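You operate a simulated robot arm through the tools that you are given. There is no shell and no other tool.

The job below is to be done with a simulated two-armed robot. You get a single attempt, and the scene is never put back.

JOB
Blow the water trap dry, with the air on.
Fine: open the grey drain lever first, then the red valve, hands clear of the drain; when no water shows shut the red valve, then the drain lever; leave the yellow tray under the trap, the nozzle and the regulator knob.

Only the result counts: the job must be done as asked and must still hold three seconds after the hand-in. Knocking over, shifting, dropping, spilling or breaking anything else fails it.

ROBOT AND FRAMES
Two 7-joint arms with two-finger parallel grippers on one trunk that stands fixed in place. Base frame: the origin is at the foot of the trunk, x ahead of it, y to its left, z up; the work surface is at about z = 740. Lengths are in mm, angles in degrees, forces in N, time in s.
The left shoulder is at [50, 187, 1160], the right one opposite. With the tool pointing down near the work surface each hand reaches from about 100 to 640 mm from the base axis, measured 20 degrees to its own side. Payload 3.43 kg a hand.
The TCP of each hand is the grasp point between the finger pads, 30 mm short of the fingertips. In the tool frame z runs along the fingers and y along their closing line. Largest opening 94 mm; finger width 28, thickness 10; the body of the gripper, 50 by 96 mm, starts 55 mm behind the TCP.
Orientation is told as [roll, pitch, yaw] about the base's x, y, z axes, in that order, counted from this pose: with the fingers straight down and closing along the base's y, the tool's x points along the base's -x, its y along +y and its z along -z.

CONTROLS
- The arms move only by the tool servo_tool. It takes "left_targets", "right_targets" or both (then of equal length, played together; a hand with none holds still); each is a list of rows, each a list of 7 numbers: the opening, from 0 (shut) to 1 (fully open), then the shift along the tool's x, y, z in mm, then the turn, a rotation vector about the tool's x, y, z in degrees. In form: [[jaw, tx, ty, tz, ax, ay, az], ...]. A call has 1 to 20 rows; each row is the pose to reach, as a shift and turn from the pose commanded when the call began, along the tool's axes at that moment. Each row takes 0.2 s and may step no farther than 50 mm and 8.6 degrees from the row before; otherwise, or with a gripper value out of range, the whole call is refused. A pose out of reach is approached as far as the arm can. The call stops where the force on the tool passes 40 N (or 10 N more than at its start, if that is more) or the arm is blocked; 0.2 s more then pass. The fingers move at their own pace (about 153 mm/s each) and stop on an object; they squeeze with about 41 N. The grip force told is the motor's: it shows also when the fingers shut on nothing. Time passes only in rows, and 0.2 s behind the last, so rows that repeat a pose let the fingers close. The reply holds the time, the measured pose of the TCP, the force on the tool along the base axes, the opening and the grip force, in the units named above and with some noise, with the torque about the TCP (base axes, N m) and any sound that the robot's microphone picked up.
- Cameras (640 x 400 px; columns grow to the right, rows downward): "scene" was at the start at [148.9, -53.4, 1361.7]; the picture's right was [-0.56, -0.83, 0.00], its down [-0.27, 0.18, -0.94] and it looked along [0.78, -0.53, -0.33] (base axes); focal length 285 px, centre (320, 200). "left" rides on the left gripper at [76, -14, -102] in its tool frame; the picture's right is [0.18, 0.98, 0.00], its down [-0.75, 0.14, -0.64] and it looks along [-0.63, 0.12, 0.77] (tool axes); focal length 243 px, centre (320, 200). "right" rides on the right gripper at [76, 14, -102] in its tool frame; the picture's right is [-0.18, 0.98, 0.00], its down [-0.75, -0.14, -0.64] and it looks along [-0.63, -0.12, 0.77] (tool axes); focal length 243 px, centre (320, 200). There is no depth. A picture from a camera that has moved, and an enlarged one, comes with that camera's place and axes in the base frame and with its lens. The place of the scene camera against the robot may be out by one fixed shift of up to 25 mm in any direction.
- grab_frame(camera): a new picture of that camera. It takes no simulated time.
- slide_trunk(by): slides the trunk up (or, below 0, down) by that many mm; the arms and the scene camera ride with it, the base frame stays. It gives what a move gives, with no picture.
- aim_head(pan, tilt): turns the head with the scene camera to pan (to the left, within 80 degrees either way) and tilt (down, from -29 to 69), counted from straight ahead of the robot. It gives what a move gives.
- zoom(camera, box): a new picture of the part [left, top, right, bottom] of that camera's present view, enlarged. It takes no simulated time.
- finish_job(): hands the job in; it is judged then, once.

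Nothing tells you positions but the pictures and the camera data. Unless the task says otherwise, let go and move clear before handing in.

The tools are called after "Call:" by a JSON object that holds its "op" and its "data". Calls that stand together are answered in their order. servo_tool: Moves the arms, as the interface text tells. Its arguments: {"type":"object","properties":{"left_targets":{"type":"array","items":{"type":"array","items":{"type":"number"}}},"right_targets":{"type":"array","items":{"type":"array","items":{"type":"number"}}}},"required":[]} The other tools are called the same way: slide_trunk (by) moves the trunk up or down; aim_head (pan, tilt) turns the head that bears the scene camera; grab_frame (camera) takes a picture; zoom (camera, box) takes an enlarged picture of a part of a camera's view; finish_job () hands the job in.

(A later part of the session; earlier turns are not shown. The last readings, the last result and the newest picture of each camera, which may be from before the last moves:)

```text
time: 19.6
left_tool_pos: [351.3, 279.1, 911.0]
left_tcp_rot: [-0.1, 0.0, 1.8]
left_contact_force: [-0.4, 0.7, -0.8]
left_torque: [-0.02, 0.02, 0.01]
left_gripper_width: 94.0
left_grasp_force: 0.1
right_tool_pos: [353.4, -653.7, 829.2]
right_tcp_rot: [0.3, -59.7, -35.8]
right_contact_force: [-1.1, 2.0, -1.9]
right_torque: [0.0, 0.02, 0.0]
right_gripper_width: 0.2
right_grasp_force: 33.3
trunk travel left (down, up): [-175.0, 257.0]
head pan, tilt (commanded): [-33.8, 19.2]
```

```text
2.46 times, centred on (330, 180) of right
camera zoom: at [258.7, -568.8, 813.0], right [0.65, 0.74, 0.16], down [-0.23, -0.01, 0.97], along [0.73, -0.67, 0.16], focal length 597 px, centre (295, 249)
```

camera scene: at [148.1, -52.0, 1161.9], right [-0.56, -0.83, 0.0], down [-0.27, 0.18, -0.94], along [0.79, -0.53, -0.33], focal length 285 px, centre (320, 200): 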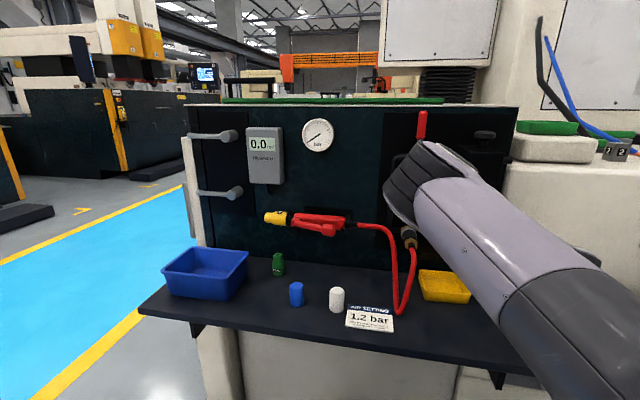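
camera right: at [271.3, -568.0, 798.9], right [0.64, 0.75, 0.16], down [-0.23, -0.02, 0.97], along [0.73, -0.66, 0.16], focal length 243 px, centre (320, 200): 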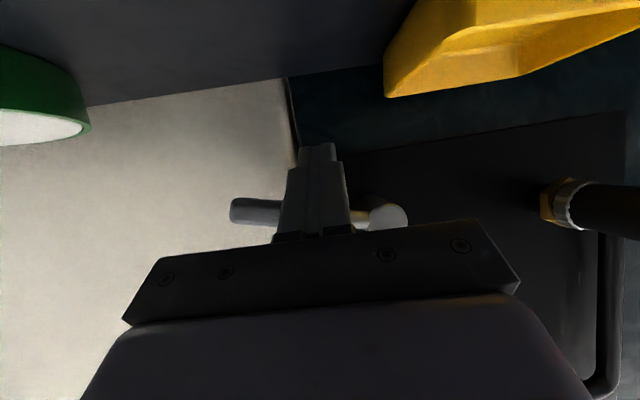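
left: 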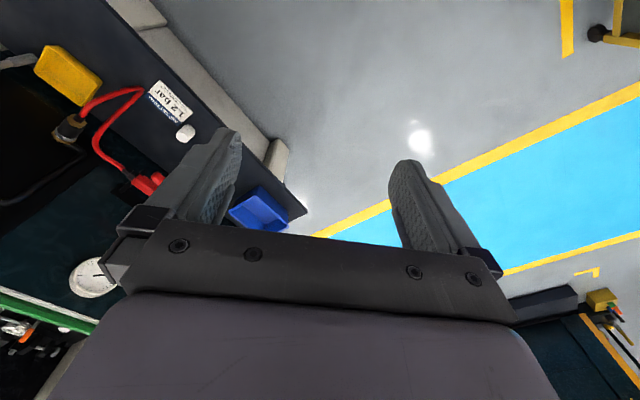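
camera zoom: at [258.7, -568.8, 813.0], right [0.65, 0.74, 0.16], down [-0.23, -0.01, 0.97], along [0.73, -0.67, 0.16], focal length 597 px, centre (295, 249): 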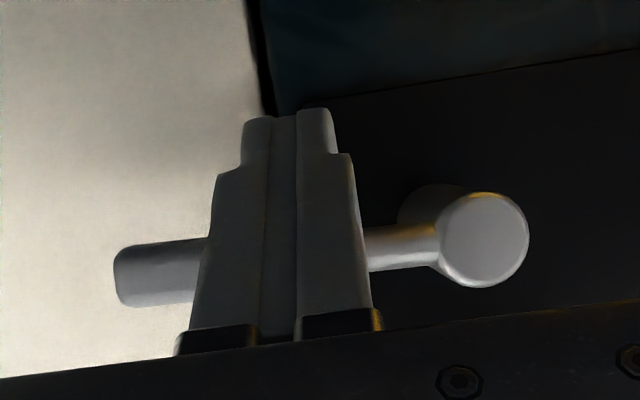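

The drain lever is at about 87° with low force. I'll nudge it a few millimetres more to reach its stop.

Call:
{"op": "servo_tool", "data": {"right_targets": [[0, -1.7, 0, -1, 0, 0, 0], [0, -3.5, 0, -2, 0, 0, 0], [0, -5.2, 0, -3, 0, 0, 0], [0, -6.9, 0, -4, 0, 0, 0]]}}

Call:
{"op": "zoom", "data": {"camera": "right", "box": [200, 100, 460, 260]}}

```text
time: 20.6
left_tool_pos: [351.9, 278.9, 909.8]
left_tcp_rot: [0.0, -0.1, 1.8]
left_contact_force: [0.0, 0.2, 0.7]
left_torque: [-0.03, -0.01, 0.01]
left_gripper_width: 94.2
left_grasp_force: 0.1
right_tool_pos: [353.8, -655.0, 832.7]
right_tcp_rot: [0.5, -59.3, -36.1]
right_contact_force: [-2.5, 3.7, -19.3]
right_torque: [0.17, 0.3, -0.1]
right_gripper_width: 0.0
right_grasp_force: 33.2
trunk travel left (down, up): [-175.0, 257.0]
head pan, tilt (commanded): [-33.8, 19.2]
```

```text
2.46 times, centred on (330, 180) of right
camera zoom: at [258.1, -568.1, 818.3], right [0.65, 0.74, 0.16], down [-0.22, -0.02, 0.98], along [0.73, -0.67, 0.15], focal length 597 px, centre (295, 249)
```

zoom: 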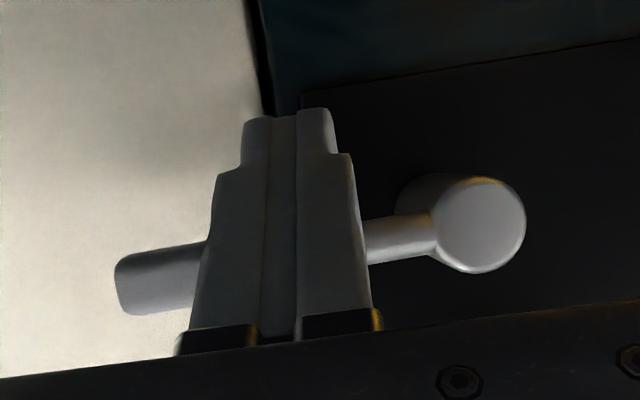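

The force rose to 19 N at 90°, so the drain lever is at its open stop. I'll drop the fingers clear and back straight out.

Call:
{"op": "servo_tool", "data": {"right_targets": [[0, 7, 0, 4, 0, 0, 0], [0, 17, 0, -13.3, 0, 0, 0], [0, 32, 0, -39, 0, 0, 0], [0, 47, 0, -65, 0, 0, 0], [0, 62, 0, -91, 0, 0, 0]]}}

Call:
{"op": "grab_frame", "data": {"camera": "scene"}}

Call:
{"op": "grab_frame", "data": {"camera": "right"}}

```text
time: 21.8
left_tool_pos: [350.0, 279.4, 910.2]
left_tcp_rot: [-0.1, -0.1, 1.8]
left_contact_force: [0.3, -0.2, 0.3]
left_torque: [-0.04, 0.03, -0.02]
left_gripper_width: 94.0
left_grasp_force: 0.1
right_tool_pos: [264.4, -590.1, 829.5]
right_tcp_rot: [0.3, -60.0, -35.8]
right_contact_force: [0.4, -0.4, 0.3]
right_torque: [-0.02, 0.04, 0.0]
right_gripper_width: 0.0
right_grasp_force: 33.5
trunk travel left (down, up): [-175.0, 257.0]
head pan, tilt (commanded): [-33.8, 19.2]
```

```text
taken
camera scene: at [148.9, -53.4, 1161.7], right [-0.56, -0.83, 0.0], down [-0.27, 0.18, -0.94], along [0.78, -0.53, -0.33], focal length 285 px, centre (320, 200)
```

scene: 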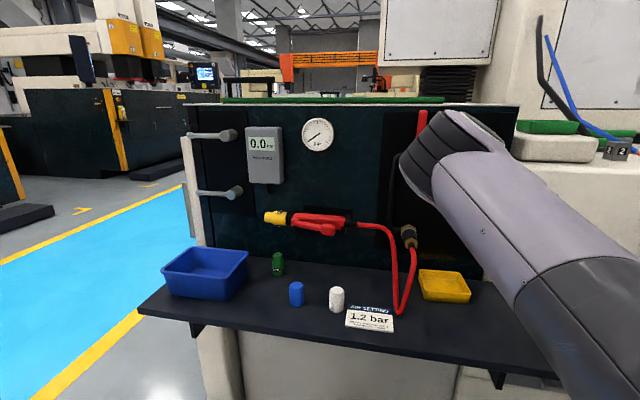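

```text
taken
camera right: at [170.2, -504.5, 813.5], right [0.65, 0.75, 0.16], down [-0.23, -0.01, 0.97], along [0.73, -0.67, 0.16], focal length 243 px, centre (320, 200)
```

right: 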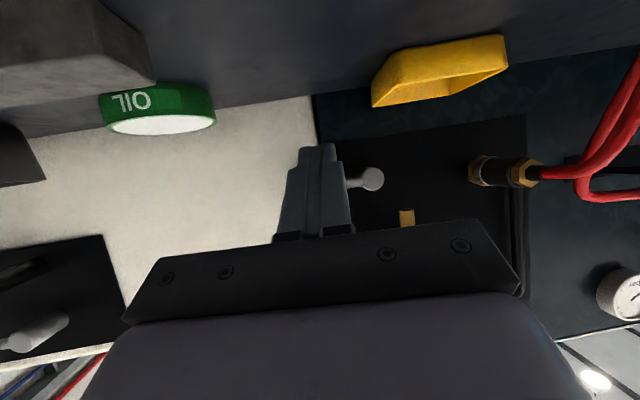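

The drain lever stays open and horizontal. Next is the red valve. Turning right would hit the regulator box, so it should swing left, towards the pipe bend. I'll raise the hand to a viewing point in front of it, to its right.

Call:
{"op": "servo_tool", "data": {"right_targets": [[0, -34, 10, -16, 0, 0, 0], [0, -68, 25, -32, 0, 0, 0], [0, -101, 45, -48, 0, 0, 0], [0, -135, 67, -65, 0, 0, 0], [0, -168, 88, -81, 0, 0, 0], [0, -202, 109, -97, 0, 0, 0], [0, -235.2, 130, -112.7, 0, 0, 0]]}}

Call:
{"op": "grab_frame", "data": {"camera": "scene"}}

Call:
{"op": "grab_frame", "data": {"camera": "right"}}

```text
time: 23.4
left_tool_pos: [351.8, 280.1, 911.1]
left_tcp_rot: [-0.1, 0.0, 1.8]
left_contact_force: [0.3, 0.4, -0.5]
left_torque: [0.02, -0.02, 0.02]
left_gripper_width: 93.9
left_grasp_force: 0.0
right_tool_pos: [349.7, -505.3, 1089.3]
right_tcp_rot: [2.1, -59.3, -38.7]
right_contact_force: [-0.5, 0.8, 0.0]
right_torque: [-0.01, 0.0, 0.01]
right_gripper_width: 0.1
right_grasp_force: 33.1
trunk travel left (down, up): [-175.0, 257.0]
head pan, tilt (commanded): [-33.8, 19.2]
```

```text
taken
camera scene: at [149.0, -53.3, 1161.6], right [-0.56, -0.83, 0.0], down [-0.27, 0.18, -0.94], along [0.78, -0.53, -0.33], focal length 285 px, centre (320, 200)
```

scene: 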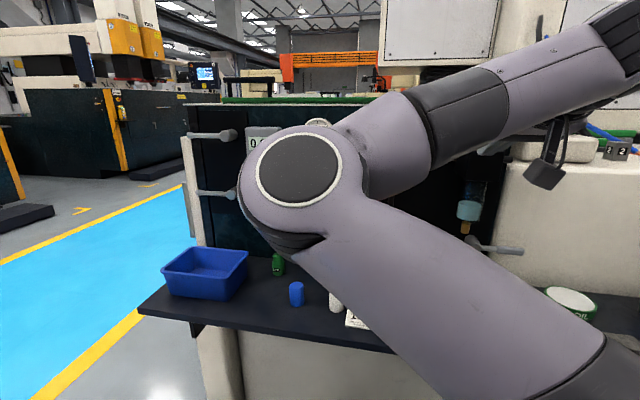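

```text
taken
camera right: at [256.7, -417.0, 1074.3], right [0.66, 0.73, 0.18], down [-0.23, -0.03, 0.97], along [0.71, -0.69, 0.15], focal length 243 px, centre (320, 200)
```

right: 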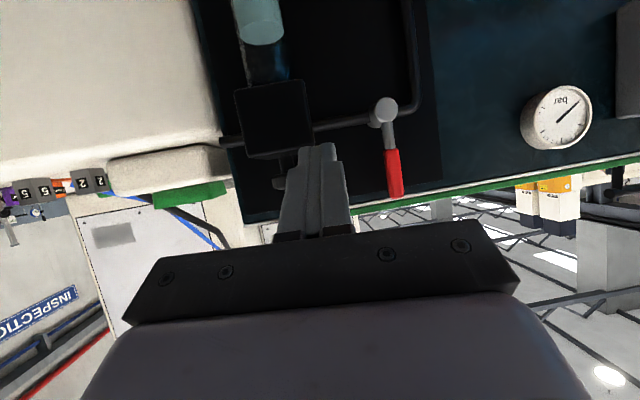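

The drain lever is visibly open and horizontal in the scene view. The hand is slightly off its target while the elbow swings, so I'll let it settle and then measure the red valve.

Call:
{"op": "servo_tool", "data": {"right_targets": [[0, 0, 0, 0, 0, 0, 0], [0, 0, 0, 0, 0, 0, 0]]}}

Call:
{"op": "zoom", "data": {"camera": "right", "box": [220, 40, 460, 220]}}

Call:
{"op": "zoom", "data": {"camera": "scene", "box": [420, 160, 540, 310]}}

```text
time: 24.0
left_tool_pos: [351.4, 281.0, 911.2]
left_tcp_rot: [-0.2, -0.1, 1.8]
left_contact_force: [0.2, -0.2, 0.4]
left_torque: [0.0, 0.01, -0.01]
left_gripper_width: 93.8
left_grasp_force: 0.0
right_tool_pos: [349.7, -505.3, 1087.4]
right_tcp_rot: [1.5, -59.4, -38.3]
right_contact_force: [0.6, 0.3, 0.1]
right_torque: [0.0, 0.02, 0.01]
right_gripper_width: 0.1
right_grasp_force: 32.9
trunk travel left (down, up): [-175.0, 257.0]
head pan, tilt (commanded): [-33.8, 19.2]
```

```text
2.22 times, centred on (340, 130) of right
camera zoom: at [256.7, -417.1, 1074.1], right [0.67, 0.73, 0.17], down [-0.23, -0.02, 0.97], along [0.71, -0.69, 0.15], focal length 539 px, centre (276, 356)
```

zoom: 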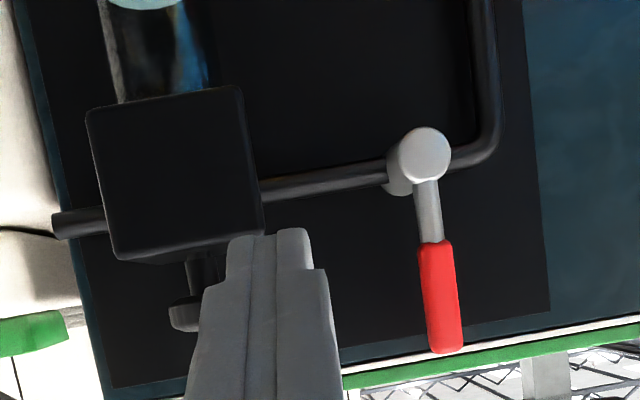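

```text
2.67 times, centred on (480, 235) of scene
camera zoom: at [148.9, -53.4, 1161.7], right [-0.56, -0.83, 0.0], down [-0.27, 0.18, -0.94], along [0.78, -0.53, -0.33], focal length 759 px, centre (-107, 107)
```

zoom: 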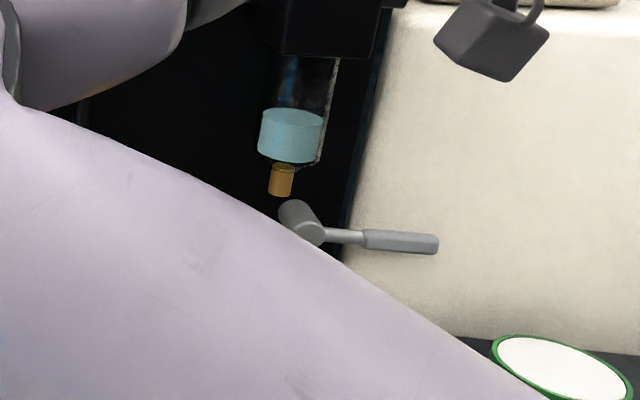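

Comparing both hubs and the panel foot line, the panel is turned about 45° rather than 36°. The red hub's front is then near [502, -538, 1033]. I'll align the hand's yaw to it and move to just right of the red lever, clear of the regulator.

Call:
{"op": "servo_tool", "data": {"right_targets": [[0, -2, 29, 3, 3.5, 0, 2], [0, -3.5, 57.6, 5.9, 7, 0, 4], [0, -27, 53, 35, 7, 0, 4], [0, -49.9, 48.9, 64.8, 7, 0, 4], [0, -49.9, 48.9, 64.8, 7, 0, 4]]}}

Call:
{"op": "grab_frame", "data": {"camera": "right"}}

Call:
{"op": "grab_frame", "data": {"camera": "scene"}}

```text
time: 25.2
left_tool_pos: [351.4, 279.9, 910.2]
left_tcp_rot: [0.0, -0.1, 1.6]
left_contact_force: [-0.5, 0.2, -0.1]
left_torque: [-0.01, 0.0, -0.03]
left_gripper_width: 94.0
left_grasp_force: 0.1
right_tool_pos: [449.3, -503.5, 1103.1]
right_tcp_rot: [0.3, -59.8, -43.7]
right_contact_force: [-0.1, 0.6, 0.3]
right_torque: [0.03, 0.01, 0.02]
right_gripper_width: 0.0
right_grasp_force: 33.3
trunk travel left (down, up): [-175.0, 257.0]
head pan, tilt (commanded): [-33.8, 19.2]
```

```text
taken
camera right: at [368.4, -405.1, 1086.3], right [0.74, 0.65, 0.16], down [-0.23, 0.02, 0.97], along [0.63, -0.76, 0.16], focal length 243 px, centre (320, 200)
```

right: 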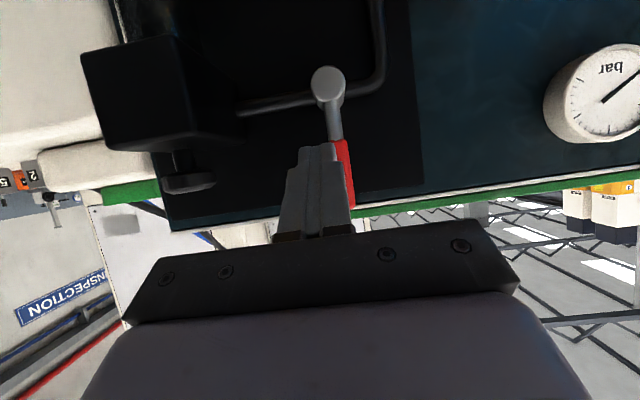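

```text
taken
camera scene: at [149.0, -53.5, 1161.6], right [-0.56, -0.83, 0.0], down [-0.27, 0.18, -0.94], along [0.78, -0.53, -0.33], focal length 285 px, centre (320, 200)
```

scene: 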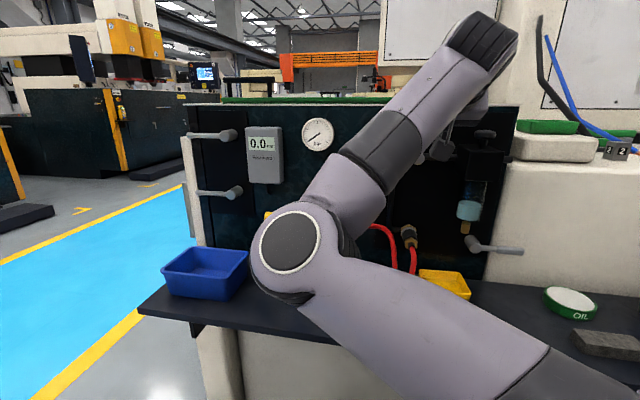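

The fingers overlap the lever's line by a few millimetres. I'll shift 15 mm right, then go in beside the red grip.

Call:
{"op": "servo_tool", "data": {"right_targets": [[0, 5.2, -15, 3, 0, 0, 0], [0, 5.2, -15, 3, 0, 0, 0], [0, -6, -15, 22, 0, 0, 0], [0, -17.3, -15, 42, 0, 0, 0]]}}

Call:
{"op": "grab_frame", "data": {"camera": "right"}}

Call:
{"op": "grab_frame", "data": {"camera": "scene"}}

```text
time: 26.2
left_tool_pos: [350.6, 280.0, 911.5]
left_tcp_rot: [-0.1, 0.0, 1.7]
left_contact_force: [0.4, 0.2, -0.1]
left_torque: [0.0, -0.01, 0.03]
left_gripper_width: 93.8
left_grasp_force: 0.0
right_tool_pos: [473.3, -546.4, 1093.3]
right_tcp_rot: [0.2, -59.7, -43.8]
right_contact_force: [-0.8, -0.1, -0.3]
right_torque: [0.01, -0.01, 0.01]
right_gripper_width: 0.3
right_grasp_force: 32.6
trunk travel left (down, up): [-175.0, 257.0]
head pan, tilt (commanded): [-33.8, 19.2]
```

```text
taken
camera right: at [391.3, -448.3, 1077.5], right [0.74, 0.65, 0.16], down [-0.23, 0.02, 0.97], along [0.63, -0.76, 0.16], focal length 243 px, centre (320, 200)
```

right: 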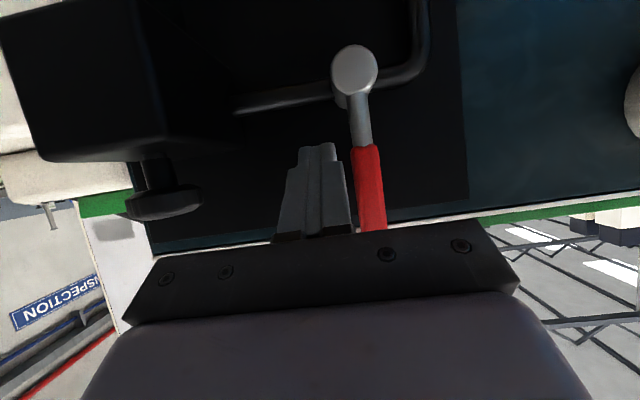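

```text
taken
camera scene: at [148.9, -53.5, 1161.7], right [-0.56, -0.83, 0.0], down [-0.27, 0.18, -0.94], along [0.78, -0.53, -0.33], focal length 285 px, centre (320, 200)
```

scene: 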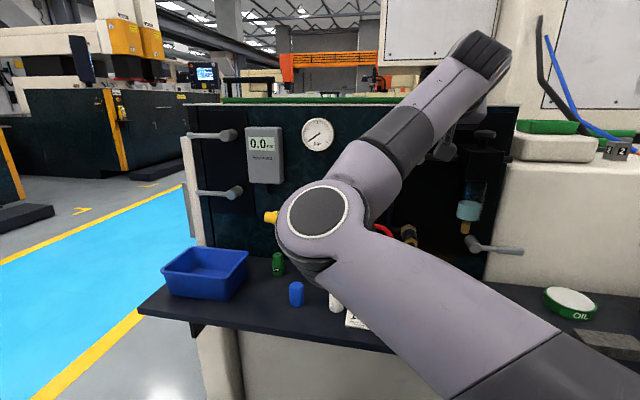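

The peg is right beside the red grip. I'll push 24 mm to the left, gently, to test the direction.

Call:
{"op": "servo_tool", "data": {"right_targets": [[0, -1, 6, -0.6, 0, 0, 0], [0, -2, 12, -1.2, 0, 0, 0], [0, -3, 18, -1.8, 0, 0, 0], [0, -4.1, 24, -2.4, 0, 0, 0]]}}

Call:
{"op": "grab_frame", "data": {"camera": "right"}}

Call:
{"op": "grab_frame", "data": {"camera": "scene"}}

```text
time: 27.2
left_tool_pos: [351.4, 279.9, 911.2]
left_tcp_rot: [-0.1, 0.0, 1.8]
left_contact_force: [-0.7, 0.9, -0.2]
left_torque: [-0.04, 0.02, 0.02]
left_gripper_width: 93.9
left_grasp_force: 0.2
right_tool_pos: [491.0, -529.5, 1098.5]
right_tcp_rot: [0.2, -59.8, -43.8]
right_contact_force: [-1.7, -2.2, -0.8]
right_torque: [-0.05, 0.05, -0.04]
right_gripper_width: 0.0
right_grasp_force: 32.8
trunk travel left (down, up): [-175.0, 257.0]
head pan, tilt (commanded): [-33.8, 19.2]
```

```text
taken
camera right: at [408.3, -430.7, 1082.7], right [0.75, 0.65, 0.16], down [-0.23, 0.02, 0.97], along [0.63, -0.76, 0.16], focal length 243 px, centre (320, 200)
```

right: 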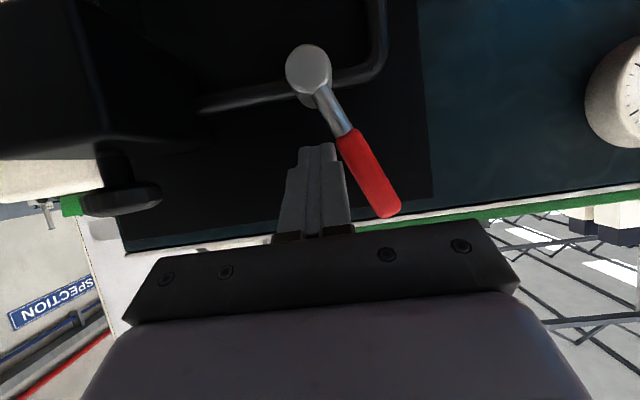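

```text
taken
camera scene: at [148.8, -53.7, 1161.7], right [-0.56, -0.83, 0.0], down [-0.27, 0.18, -0.94], along [0.78, -0.53, -0.33], focal length 285 px, centre (320, 200)
```

scene: 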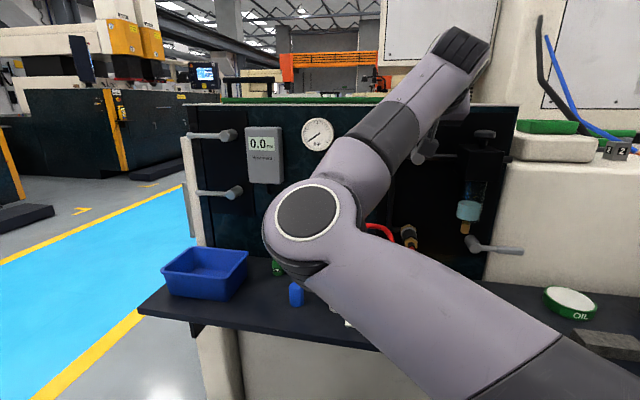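

It moves left freely at about 3 N. I'll continue the arc to open the red valve. The hand stays well away from the drain.

Call:
{"op": "servo_tool", "data": {"right_targets": [[0, 0, 8.3, 0, 0, 0, 0], [0, 1, 17.7, 0.6, 0, 0, 0], [0, 3.5, 27.1, 2, 0, 0, 0], [0, 7.9, 36.4, 4.6, 0, 0, 0], [0, 14.1, 44.9, 8.2, 0, 0, 0], [0, 21.8, 52, 12.6, 0, 0, 0], [0, 26.4, 55, 15.3, 0, 0, 0]]}}

Call:
{"op": "grab_frame", "data": {"camera": "right"}}

Call:
{"op": "grab_frame", "data": {"camera": "scene"}}

```text
time: 28.8
left_tool_pos: [351.3, 279.6, 910.3]
left_tcp_rot: [-0.1, 0.1, 1.8]
left_contact_force: [0.6, -0.5, 0.2]
left_torque: [0.01, 0.0, 0.01]
left_gripper_width: 93.9
left_grasp_force: 0.1
right_tool_pos: [525.5, -492.6, 1068.8]
right_tcp_rot: [0.7, -60.0, -44.8]
right_contact_force: [0.2, -1.8, 5.2]
right_torque: [-0.13, -0.08, 0.0]
right_gripper_width: 0.2
right_grasp_force: 32.7
trunk travel left (down, up): [-175.0, 257.0]
head pan, tilt (commanded): [-33.8, 19.2]
```

```text
taken
camera right: at [443.8, -393.9, 1053.4], right [0.75, 0.64, 0.17], down [-0.23, 0.02, 0.97], along [0.62, -0.77, 0.16], focal length 243 px, centre (320, 200)
```

right: 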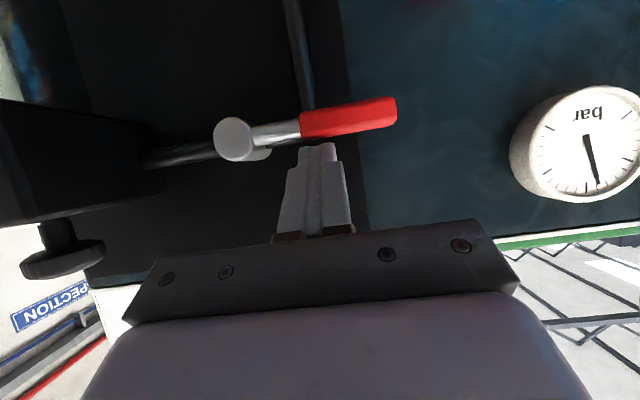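

```text
taken
camera scene: at [148.6, -53.3, 1161.8], right [-0.56, -0.83, 0.0], down [-0.27, 0.18, -0.94], along [0.79, -0.53, -0.33], focal length 285 px, centre (320, 200)
```

scene: 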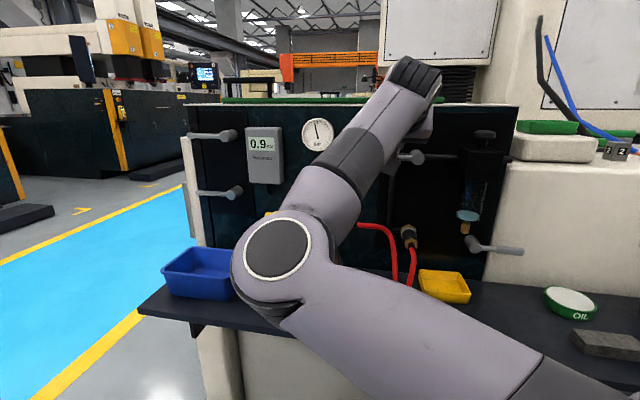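

The gauge now shows about 0.9 bar and the water level is dropping. I'll zoom in on the trap and the display.

Call:
{"op": "zoom", "data": {"camera": "scene", "box": [400, 150, 540, 310]}}

Call:
{"op": "zoom", "data": {"camera": "scene", "box": [240, 110, 340, 190]}}

Call:
{"op": "zoom", "data": {"camera": "right", "box": [180, 60, 420, 240]}}

```text
2.50 times, centred on (470, 230) of scene
camera zoom: at [148.6, -53.3, 1161.8], right [-0.56, -0.83, 0.0], down [-0.27, 0.18, -0.94], along [0.79, -0.53, -0.33], focal length 712 px, centre (-55, 125)
```

zoom: 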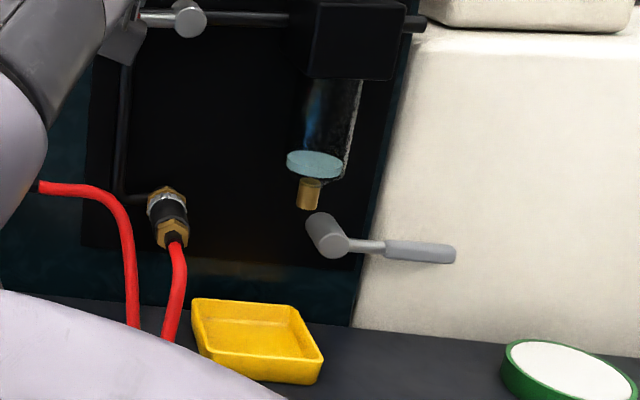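

```text
5.00 times, centred on (290, 150) of scene
camera zoom: at [148.6, -53.3, 1161.8], right [-0.56, -0.83, 0.0], down [-0.27, 0.18, -0.94], along [0.79, -0.53, -0.33], focal length 1424 px, centre (470, 450)
```

zoom: 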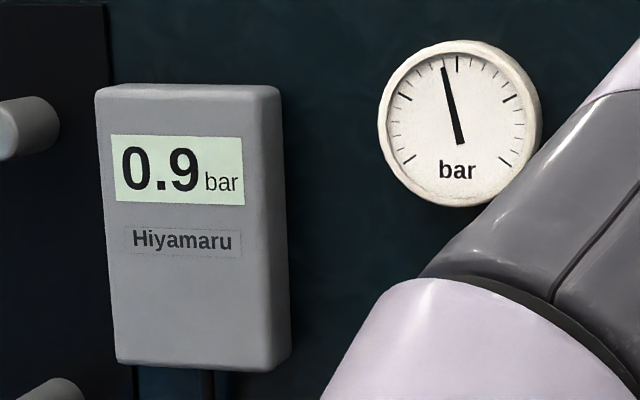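

```text
2.22 times, centred on (300, 150) of right
camera zoom: at [443.8, -393.9, 1053.4], right [0.75, 0.64, 0.17], down [-0.23, 0.02, 0.97], along [0.62, -0.77, 0.16], focal length 539 px, centre (364, 311)
```

zoom: 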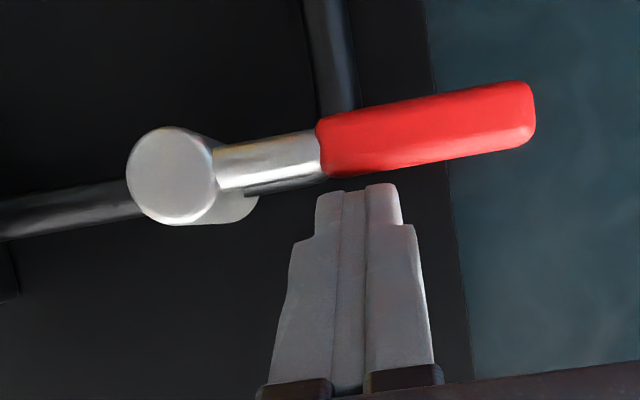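

Most of the water is already out at 0.9 bar. I'll draw the hand out and bring it below the red lever, ready to shut it, while watching the trap.

Call:
{"op": "servo_tool", "data": {"right_targets": [[0, 13, 2, -23, 0, 0, 0], [0, 30, 4, -52, 0, 0, 0], [0, 55, 6, -37, 0, 0, 0], [0, 80, 7, -23, 0, 0, 0]]}}

Call:
{"op": "zoom", "data": {"camera": "scene", "box": [400, 150, 540, 310]}}

Call:
{"op": "grab_frame", "data": {"camera": "scene"}}

Call:
{"op": "grab_frame", "data": {"camera": "right"}}

```text
time: 29.8
left_tool_pos: [352.8, 279.0, 911.5]
left_tcp_rot: [-0.1, 0.0, 1.7]
left_contact_force: [0.0, 0.0, -0.2]
left_torque: [-0.01, 0.0, 0.0]
left_gripper_width: 94.0
left_grasp_force: 0.1
right_tool_pos: [486.7, -451.1, 1014.6]
right_tcp_rot: [0.9, -60.3, -45.6]
right_contact_force: [0.0, -0.2, 0.4]
right_torque: [-0.02, -0.02, 0.0]
right_gripper_width: 0.0
right_grasp_force: 32.7
trunk travel left (down, up): [-175.0, 257.0]
head pan, tilt (commanded): [-33.8, 19.2]
```

```text
2.50 times, centred on (470, 230) of scene
camera zoom: at [149.0, -53.4, 1161.7], right [-0.56, -0.83, 0.0], down [-0.27, 0.18, -0.94], along [0.78, -0.53, -0.33], focal length 712 px, centre (-55, 125)
```

zoom: 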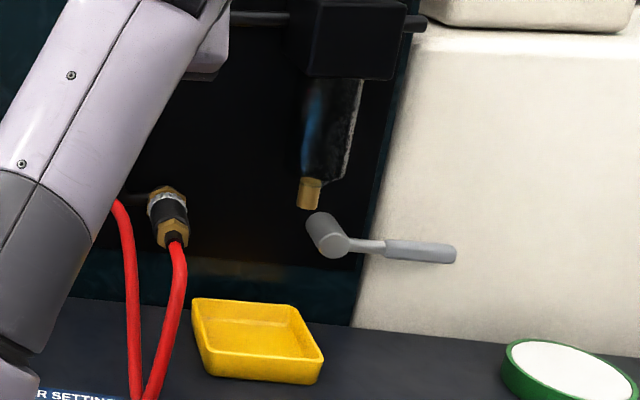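

```text
taken
camera scene: at [149.0, -53.4, 1161.7], right [-0.56, -0.83, 0.0], down [-0.27, 0.18, -0.94], along [0.78, -0.53, -0.33], focal length 285 px, centre (320, 200)
```

scene: 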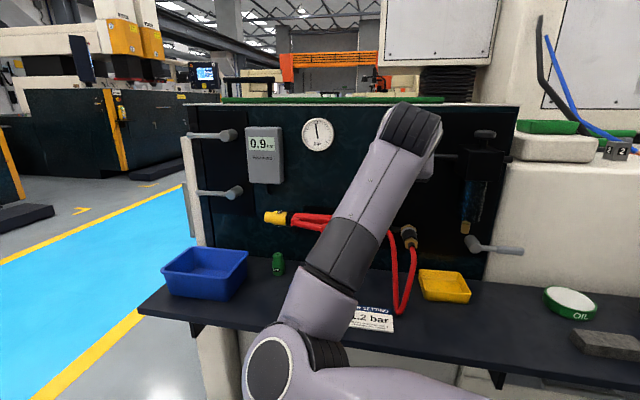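

```text
taken
camera right: at [405.3, -351.6, 998.0], right [0.76, 0.63, 0.17], down [-0.24, 0.02, 0.97], along [0.61, -0.77, 0.17], focal length 243 px, centre (320, 200)
```

right: 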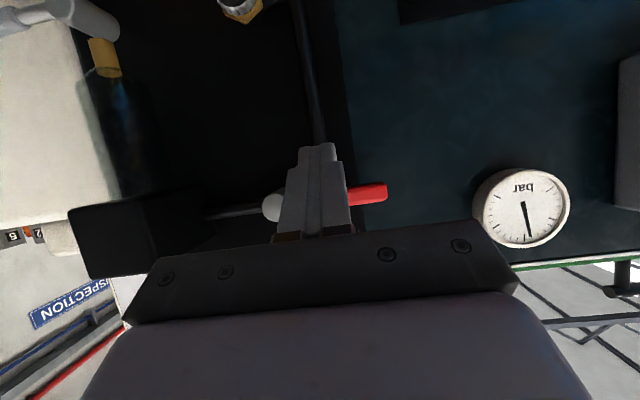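

The bowl looks empty. I'll take a tighter zoom to make sure no water or drip shows before I shut the red valve.

Call:
{"op": "zoom", "data": {"camera": "scene", "box": [445, 170, 505, 260]}}

Call:
{"op": "zoom", "data": {"camera": "right", "box": [40, 0, 240, 200]}}

Call:
{"op": "zoom", "data": {"camera": "scene", "box": [415, 260, 480, 310]}}

```text
4.44 times, centred on (475, 215) of scene
camera zoom: at [149.0, -53.4, 1161.7], right [-0.56, -0.83, 0.0], down [-0.27, 0.18, -0.94], along [0.78, -0.53, -0.33], focal length 1266 px, centre (-369, 133)
```

zoom: 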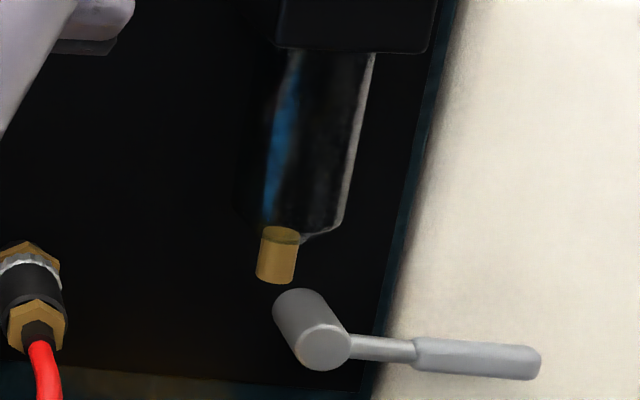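

```text
2.00 times, centred on (140, 100) of right
camera zoom: at [405.3, -351.6, 998.0], right [0.76, 0.63, 0.17], down [-0.24, 0.02, 0.97], along [0.61, -0.77, 0.17], focal length 485 px, centre (680, 400)
```

zoom: 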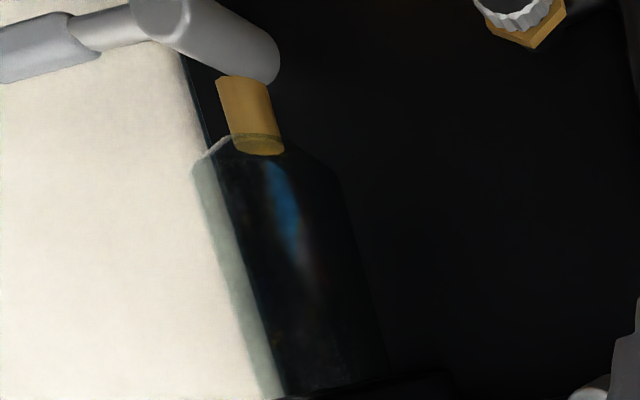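

```text
8.00 times, centred on (448, 285) of scene
camera zoom: at [149.0, -53.4, 1161.7], right [-0.56, -0.83, 0.0], down [-0.27, 0.18, -0.94], along [0.78, -0.53, -0.33], focal length 2278 px, centre (-700, -480)
```

zoom: 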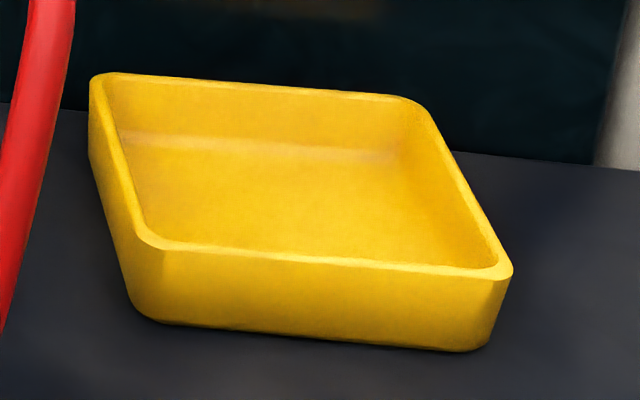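

No water shows in the bowl or at the nipple. I'll slide the peg in under the red lever, ready to push it back up.

Call:
{"op": "servo_tool", "data": {"right_targets": [[0, -7, 2, 13.3, 0, 0, 0], [0, -14, 4, 26.7, 0, 0, 0], [0, -20.8, 5, 40, 0, 0, 0], [0, -20.8, 5, 40, 0, 0, 0]]}}

Call:
{"op": "grab_frame", "data": {"camera": "scene"}}

Call:
{"op": "zoom", "data": {"camera": "right", "box": [180, 60, 460, 240]}}

```text
time: 30.8
left_tool_pos: [351.7, 279.4, 911.3]
left_tcp_rot: [-0.1, -0.1, 1.7]
left_contact_force: [0.3, -0.1, 0.2]
left_torque: [-0.01, 0.02, 0.0]
left_gripper_width: 94.2
left_grasp_force: 0.0
right_tool_pos: [525.2, -471.8, 1008.4]
right_tcp_rot: [0.3, -59.8, -44.1]
right_contact_force: [-0.1, -0.1, 0.6]
right_torque: [0.02, -0.01, -0.02]
right_gripper_width: 0.1
right_grasp_force: 33.1
trunk travel left (down, up): [-175.0, 257.0]
head pan, tilt (commanded): [-33.8, 19.2]
```

```text
taken
camera scene: at [148.9, -53.5, 1161.7], right [-0.56, -0.83, 0.0], down [-0.27, 0.18, -0.94], along [0.78, -0.53, -0.33], focal length 285 px, centre (320, 200)
```

scene: 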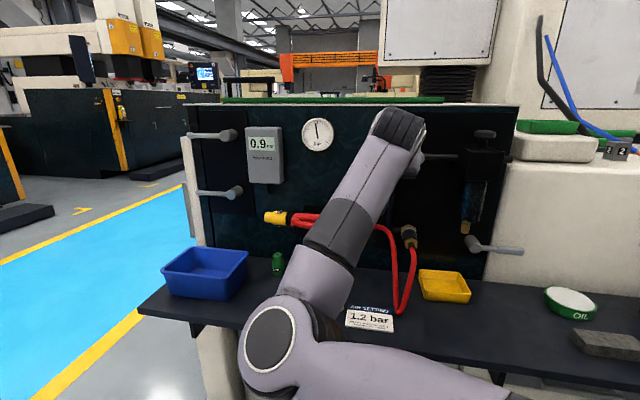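

```text
2.22 times, centred on (320, 150) of right
camera zoom: at [442.8, -372.7, 992.5], right [0.75, 0.65, 0.16], down [-0.23, 0.02, 0.97], along [0.63, -0.76, 0.16], focal length 539 px, centre (320, 311)
```

zoom: 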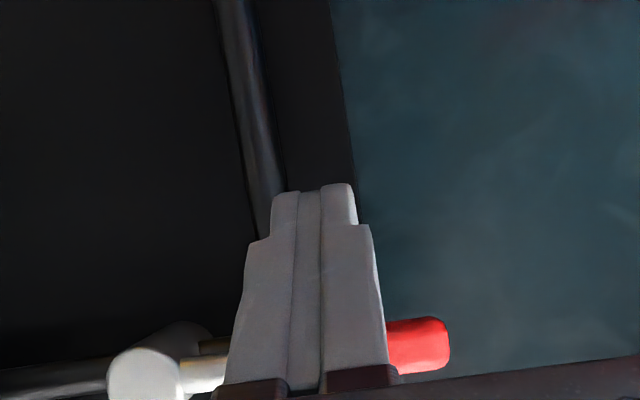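

The peg sits below the lever. After a short extra blow I'll push the red lever up along its arc and back to vertical to shut it.

Call:
{"op": "servo_tool", "data": {"right_targets": [[0, 0, 0, 0, 0, 0, 0], [0, 0, 0, 0, 0, 0, 0], [0, 0, 0, 0, 0, 0, 0], [0, 0, 0, 0, 0, 0, 0], [0, -6.9, 0, -4, 0, 0, 0], [0, -11.8, 0, -6.8, 0, 0, 0], [0, -19.8, 0.7, -11.5, 0, 0, 0], [0, -28.8, 2.6, -16.7, 0, 0, 0], [0, -39.9, 2.6, -19.6, 0, 0, 0], [0, -51.2, 0.4, -22.7, 0, 0, 0], [0, -60.9, -4.3, -28.3, 0, 0, 0], [0, -69.9, -11.4, -33.5, 0, 0, 0], [0, -77.6, -20.8, -37.9, 0, 0, 0], [0, -83.6, -32.1, -41.4, 0, 0, 0], [0, -86.1, -40, -42.8, 0, 0, 0]]}}

Call:
{"op": "grab_frame", "data": {"camera": "scene"}}

Call:
{"op": "grab_frame", "data": {"camera": "right"}}

```text
time: 34.0
left_tool_pos: [351.9, 279.4, 910.0]
left_tcp_rot: [-0.1, 0.0, 1.8]
left_contact_force: [-0.3, -0.2, 0.3]
left_torque: [0.0, 0.03, 0.02]
left_gripper_width: 94.0
left_grasp_force: 0.1
right_tool_pos: [504.0, -503.2, 1104.5]
right_tcp_rot: [0.2, -59.8, -43.7]
right_contact_force: [1.3, 1.8, -0.2]
right_torque: [0.0, -0.01, 0.01]
right_gripper_width: 0.0
right_grasp_force: 32.6
trunk travel left (down, up): [-175.0, 257.0]
head pan, tilt (commanded): [-33.8, 19.2]
```

```text
taken
camera scene: at [149.0, -53.4, 1161.7], right [-0.56, -0.83, 0.0], down [-0.27, 0.18, -0.94], along [0.78, -0.53, -0.33], focal length 285 px, centre (320, 200)
```

scene: 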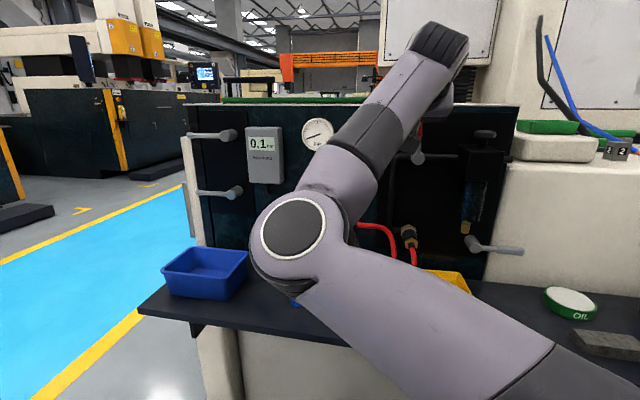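

```text
taken
camera right: at [420.5, -404.8, 1088.3], right [0.74, 0.65, 0.16], down [-0.23, 0.02, 0.97], along [0.63, -0.76, 0.16], focal length 243 px, centre (320, 200)
```

right: 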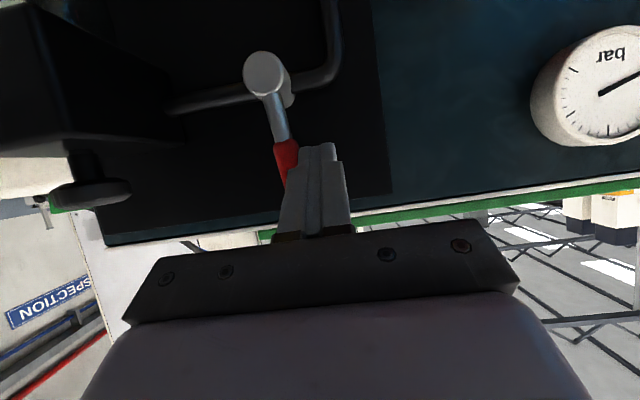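

The pressure has fallen to 0.1 bar and the lever is nearly upright. I'll press it the last few degrees to its closed stop.

Call:
{"op": "servo_tool", "data": {"right_targets": [[0, 0, -3, 0, 0, 0, 0], [0, 0, -6, 0, 0, 0, 0], [0, 0, -8, 0, 0, 0, 0], [0, 0, -10, 0, 0, 0, 0], [0, 0, -12, 0, 0, 0, 0]]}}

Call:
{"op": "grab_frame", "data": {"camera": "scene"}}

Call:
{"op": "zoom", "data": {"camera": "right", "box": [180, 20, 460, 240]}}

```text
time: 35.2
left_tool_pos: [352.1, 280.2, 910.2]
left_tcp_rot: [-0.2, -0.1, 1.8]
left_contact_force: [0.2, 0.7, -0.3]
left_torque: [-0.02, 0.03, 0.01]
left_gripper_width: 93.7
left_grasp_force: 0.1
right_tool_pos: [496.6, -509.4, 1106.1]
right_tcp_rot: [0.2, -59.8, -43.3]
right_contact_force: [11.4, 7.4, 4.2]
right_torque: [0.1, -0.34, 0.34]
right_gripper_width: 0.0
right_grasp_force: 32.4
trunk travel left (down, up): [-175.0, 257.0]
head pan, tilt (commanded): [-33.8, 19.2]
```

```text
taken
camera scene: at [149.9, -52.2, 1161.6], right [-0.56, -0.83, 0.0], down [-0.27, 0.18, -0.94], along [0.78, -0.53, -0.33], focal length 285 px, centre (320, 200)
```

scene: 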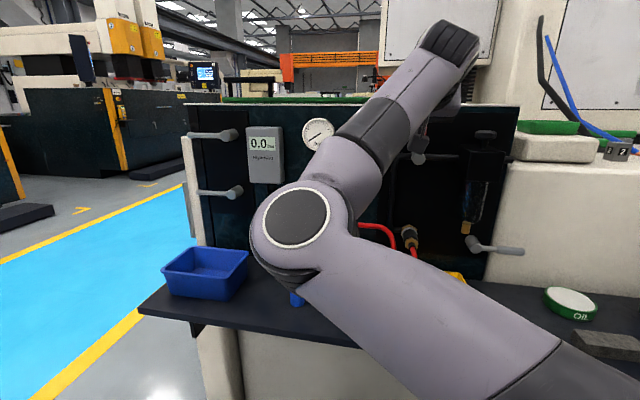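

```text
1.82 times, centred on (320, 130) of right
camera zoom: at [413.6, -411.4, 1089.1], right [0.74, 0.65, 0.16], down [-0.23, 0.02, 0.97], along [0.63, -0.76, 0.16], focal length 441 px, centre (320, 327)
```

zoom: 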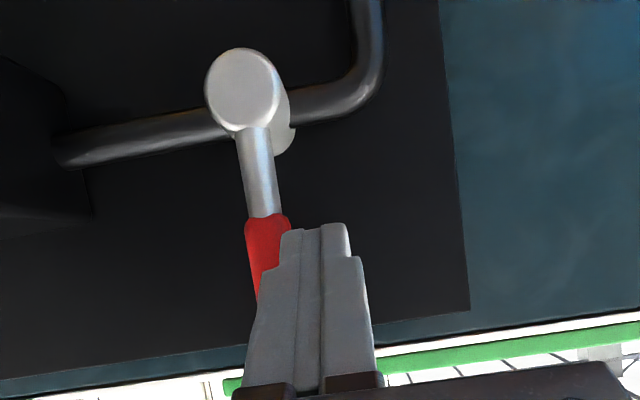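

The red valve is at its closed stop and the display reads 0.0. I'll back away and check the trap again before shutting the drain.

Call:
{"op": "servo_tool", "data": {"right_targets": [[0, 0, 8, 0, 0, 0, 0], [0, 12, 8, -21, 0, 0, 0], [0, 27, 8, -47, 0, 0, 0], [0, 45, 8, -78, 0, 0, 0]]}}

Call:
{"op": "zoom", "data": {"camera": "scene", "box": [380, 120, 540, 310]}}

Call:
{"op": "grab_frame", "data": {"camera": "scene"}}

Call:
{"op": "grab_frame", "data": {"camera": "right"}}

```text
time: 36.2
left_tool_pos: [351.9, 278.9, 910.1]
left_tcp_rot: [-0.1, 0.0, 1.8]
left_contact_force: [0.8, 1.7, 0.3]
left_torque: [0.01, 0.01, -0.01]
left_gripper_width: 94.2
left_grasp_force: 0.1
right_tool_pos: [430.9, -450.1, 1106.4]
right_tcp_rot: [0.7, -59.9, -44.9]
right_contact_force: [0.1, -0.5, -0.5]
right_torque: [0.0, 0.0, 0.01]
right_gripper_width: 0.0
right_grasp_force: 32.9
trunk travel left (down, up): [-175.0, 257.0]
head pan, tilt (commanded): [-33.8, 19.2]
```

```text
2.11 times, centred on (460, 215) of scene
camera zoom: at [149.0, -53.4, 1161.7], right [-0.56, -0.83, 0.0], down [-0.27, 0.18, -0.94], along [0.78, -0.53, -0.33], focal length 599 px, centre (25, 168)
```

zoom: 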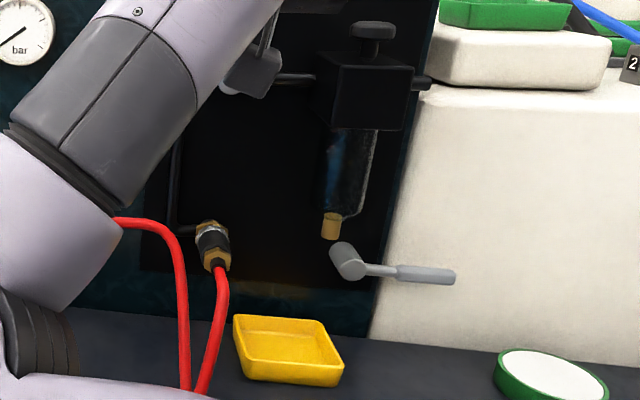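

```text
taken
camera scene: at [149.0, -53.4, 1161.7], right [-0.56, -0.83, 0.0], down [-0.27, 0.18, -0.94], along [0.78, -0.53, -0.33], focal length 285 px, centre (320, 200)
```

scene: 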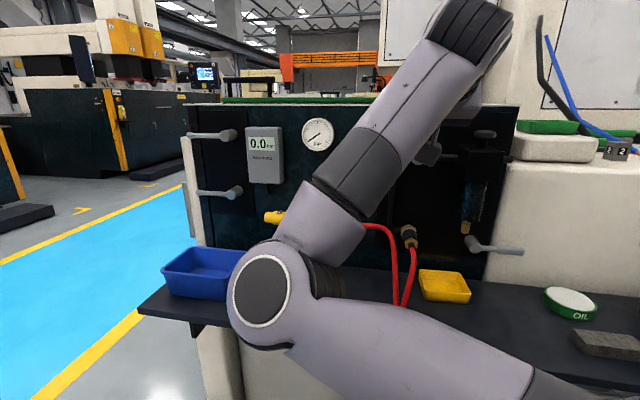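

```text
taken
camera right: at [349.8, -349.8, 1090.6], right [0.75, 0.64, 0.16], down [-0.23, 0.02, 0.97], along [0.62, -0.77, 0.16], focal length 243 px, centre (320, 200)
```

right: 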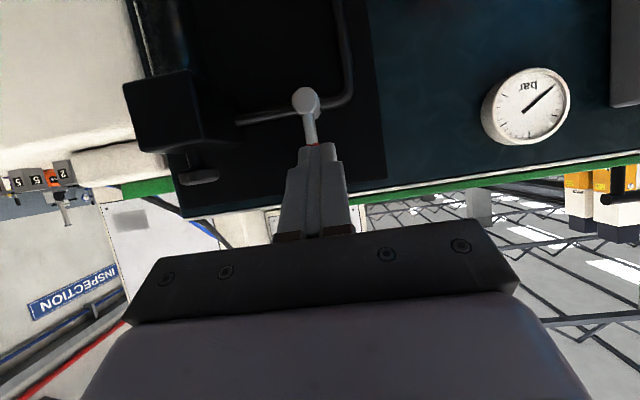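

The trap is dry and the air is off. I'll take the hand round in front of the regulator, clear of it, towards the drain lever, one stage at a time.

Call:
{"op": "servo_tool", "data": {"right_targets": [[0, 8, -32, -2.4, 0, 0, 0], [0, 16, -64, -4.8, 0, 0, 0], [0, 23.7, -96, -7.1, 0, 0, 0]]}}

Call:
{"op": "grab_frame", "data": {"camera": "scene"}}

```text
time: 37.0
left_tool_pos: [351.5, 279.6, 911.1]
left_tcp_rot: [-0.1, 0.0, 1.8]
left_contact_force: [0.2, 0.9, 0.5]
left_torque: [0.04, 0.02, 0.02]
left_gripper_width: 93.8
left_grasp_force: 0.1
right_tool_pos: [354.1, -502.6, 1090.2]
right_tcp_rot: [0.4, -59.8, -43.7]
right_contact_force: [0.2, -0.1, -0.8]
right_torque: [-0.01, 0.0, -0.01]
right_gripper_width: 0.0
right_grasp_force: 33.6
trunk travel left (down, up): [-175.0, 257.0]
head pan, tilt (commanded): [-33.8, 19.2]
```

```text
taken
camera scene: at [148.9, -53.3, 1161.7], right [-0.56, -0.83, 0.0], down [-0.27, 0.18, -0.94], along [0.78, -0.53, -0.33], focal length 285 px, centre (320, 200)
```

scene: 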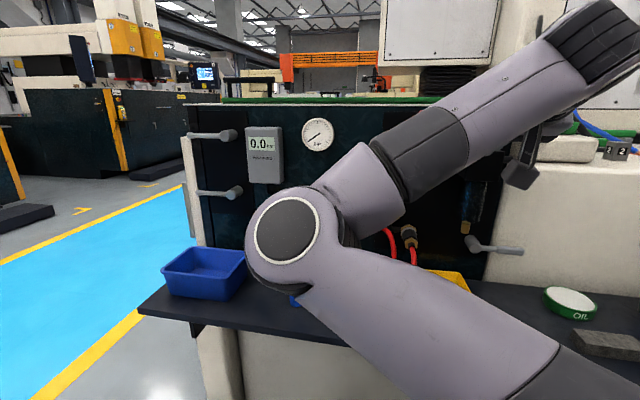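

The move was clean. I'll continue to the right and down, in steps, towards a point above the drain lever.

Call:
{"op": "servo_tool", "data": {"right_targets": [[0, 10, -36, 6, 0, 0, 0], [0, 30, -73, 17, 0, 0, 0], [0, 58, -100, 33, 0, 0, 0], [0, 86.6, -110, 50, 0, 0, 0]]}}

Call:
{"op": "grab_frame", "data": {"camera": "scene"}}

Call:
{"op": "grab_frame", "data": {"camera": "right"}}

```text
time: 38.0
left_tool_pos: [352.2, 279.3, 909.9]
left_tcp_rot: [-0.1, 0.0, 1.7]
left_contact_force: [-0.3, -0.3, 0.4]
left_torque: [0.0, -0.01, -0.02]
left_gripper_width: 93.7
left_grasp_force: 0.0
right_tool_pos: [276.8, -581.1, 988.8]
right_tcp_rot: [0.2, -59.9, -43.8]
right_contact_force: [0.0, -0.2, 0.4]
right_torque: [0.04, -0.04, 0.04]
right_gripper_width: 0.0
right_grasp_force: 33.1
trunk travel left (down, up): [-175.0, 257.0]
head pan, tilt (commanded): [-33.8, 19.2]
```

```text
taken
camera scene: at [148.8, -53.5, 1161.7], right [-0.56, -0.83, 0.0], down [-0.27, 0.18, -0.94], along [0.78, -0.53, -0.33], focal length 285 px, centre (320, 200)
```

scene: 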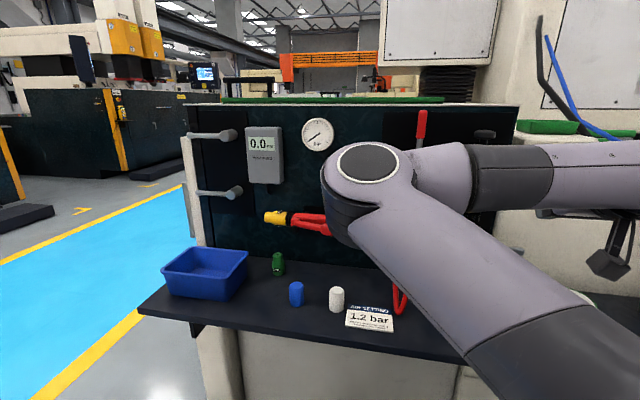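

```text
taken
camera right: at [195.1, -482.6, 973.4], right [0.74, 0.65, 0.16], down [-0.23, 0.02, 0.97], along [0.63, -0.76, 0.16], focal length 243 px, centre (320, 200)
```

right: 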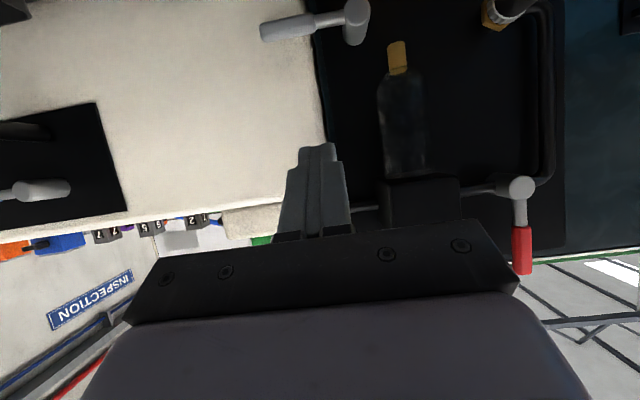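

The red lever is back upright and the drain lever is still open to the right. I'll lower to just above and in front of the drain lever.

Call:
{"op": "servo_tool", "data": {"right_targets": [[0, 22, 0, 24, 0, 0, 0], [0, 45, 0, 49, 0, 0, 0], [0, 67.3, 0, 73.5, 0, 0, 0], [0, 67.3, 0, 73.5, 0, 0, 0]]}}

Call:
{"op": "grab_frame", "data": {"camera": "scene"}}

Call:
{"op": "zoom", "data": {"camera": "right", "box": [180, 40, 460, 240]}}

```text
time: 39.0
left_tool_pos: [350.4, 279.0, 910.8]
left_tcp_rot: [-0.1, 0.0, 1.7]
left_contact_force: [-0.6, 0.1, 0.6]
left_torque: [-0.02, -0.04, -0.01]
left_gripper_width: 94.1
left_grasp_force: 0.0
right_tool_pos: [299.6, -601.7, 893.6]
right_tcp_rot: [0.3, -59.8, -43.9]
right_contact_force: [-0.6, -0.3, 0.2]
right_torque: [0.02, -0.07, 0.0]
right_gripper_width: 0.0
right_grasp_force: 33.4
trunk travel left (down, up): [-175.0, 257.0]
head pan, tilt (commanded): [-33.8, 19.2]
```

```text
taken
camera scene: at [148.9, -53.5, 1161.7], right [-0.56, -0.83, 0.0], down [-0.27, 0.18, -0.94], along [0.78, -0.53, -0.33], focal length 285 px, centre (320, 200)
```

scene: 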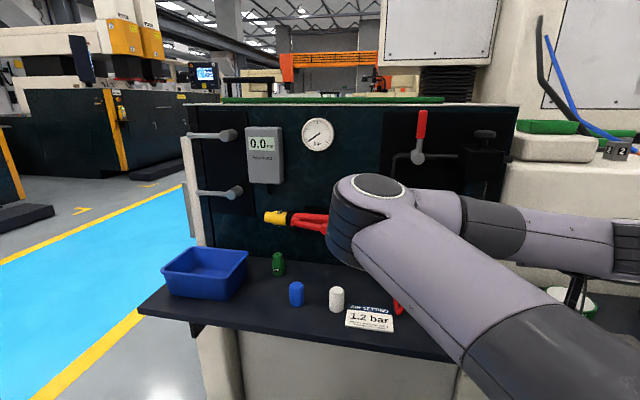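

```text
2.00 times, centred on (320, 140) of right
camera zoom: at [216.9, -503.7, 876.8], right [0.75, 0.65, 0.16], down [-0.23, 0.02, 0.97], along [0.63, -0.76, 0.16], focal length 485 px, centre (320, 320)
```

zoom: 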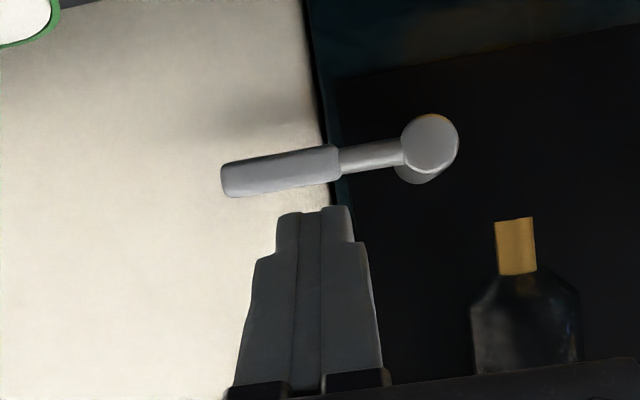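

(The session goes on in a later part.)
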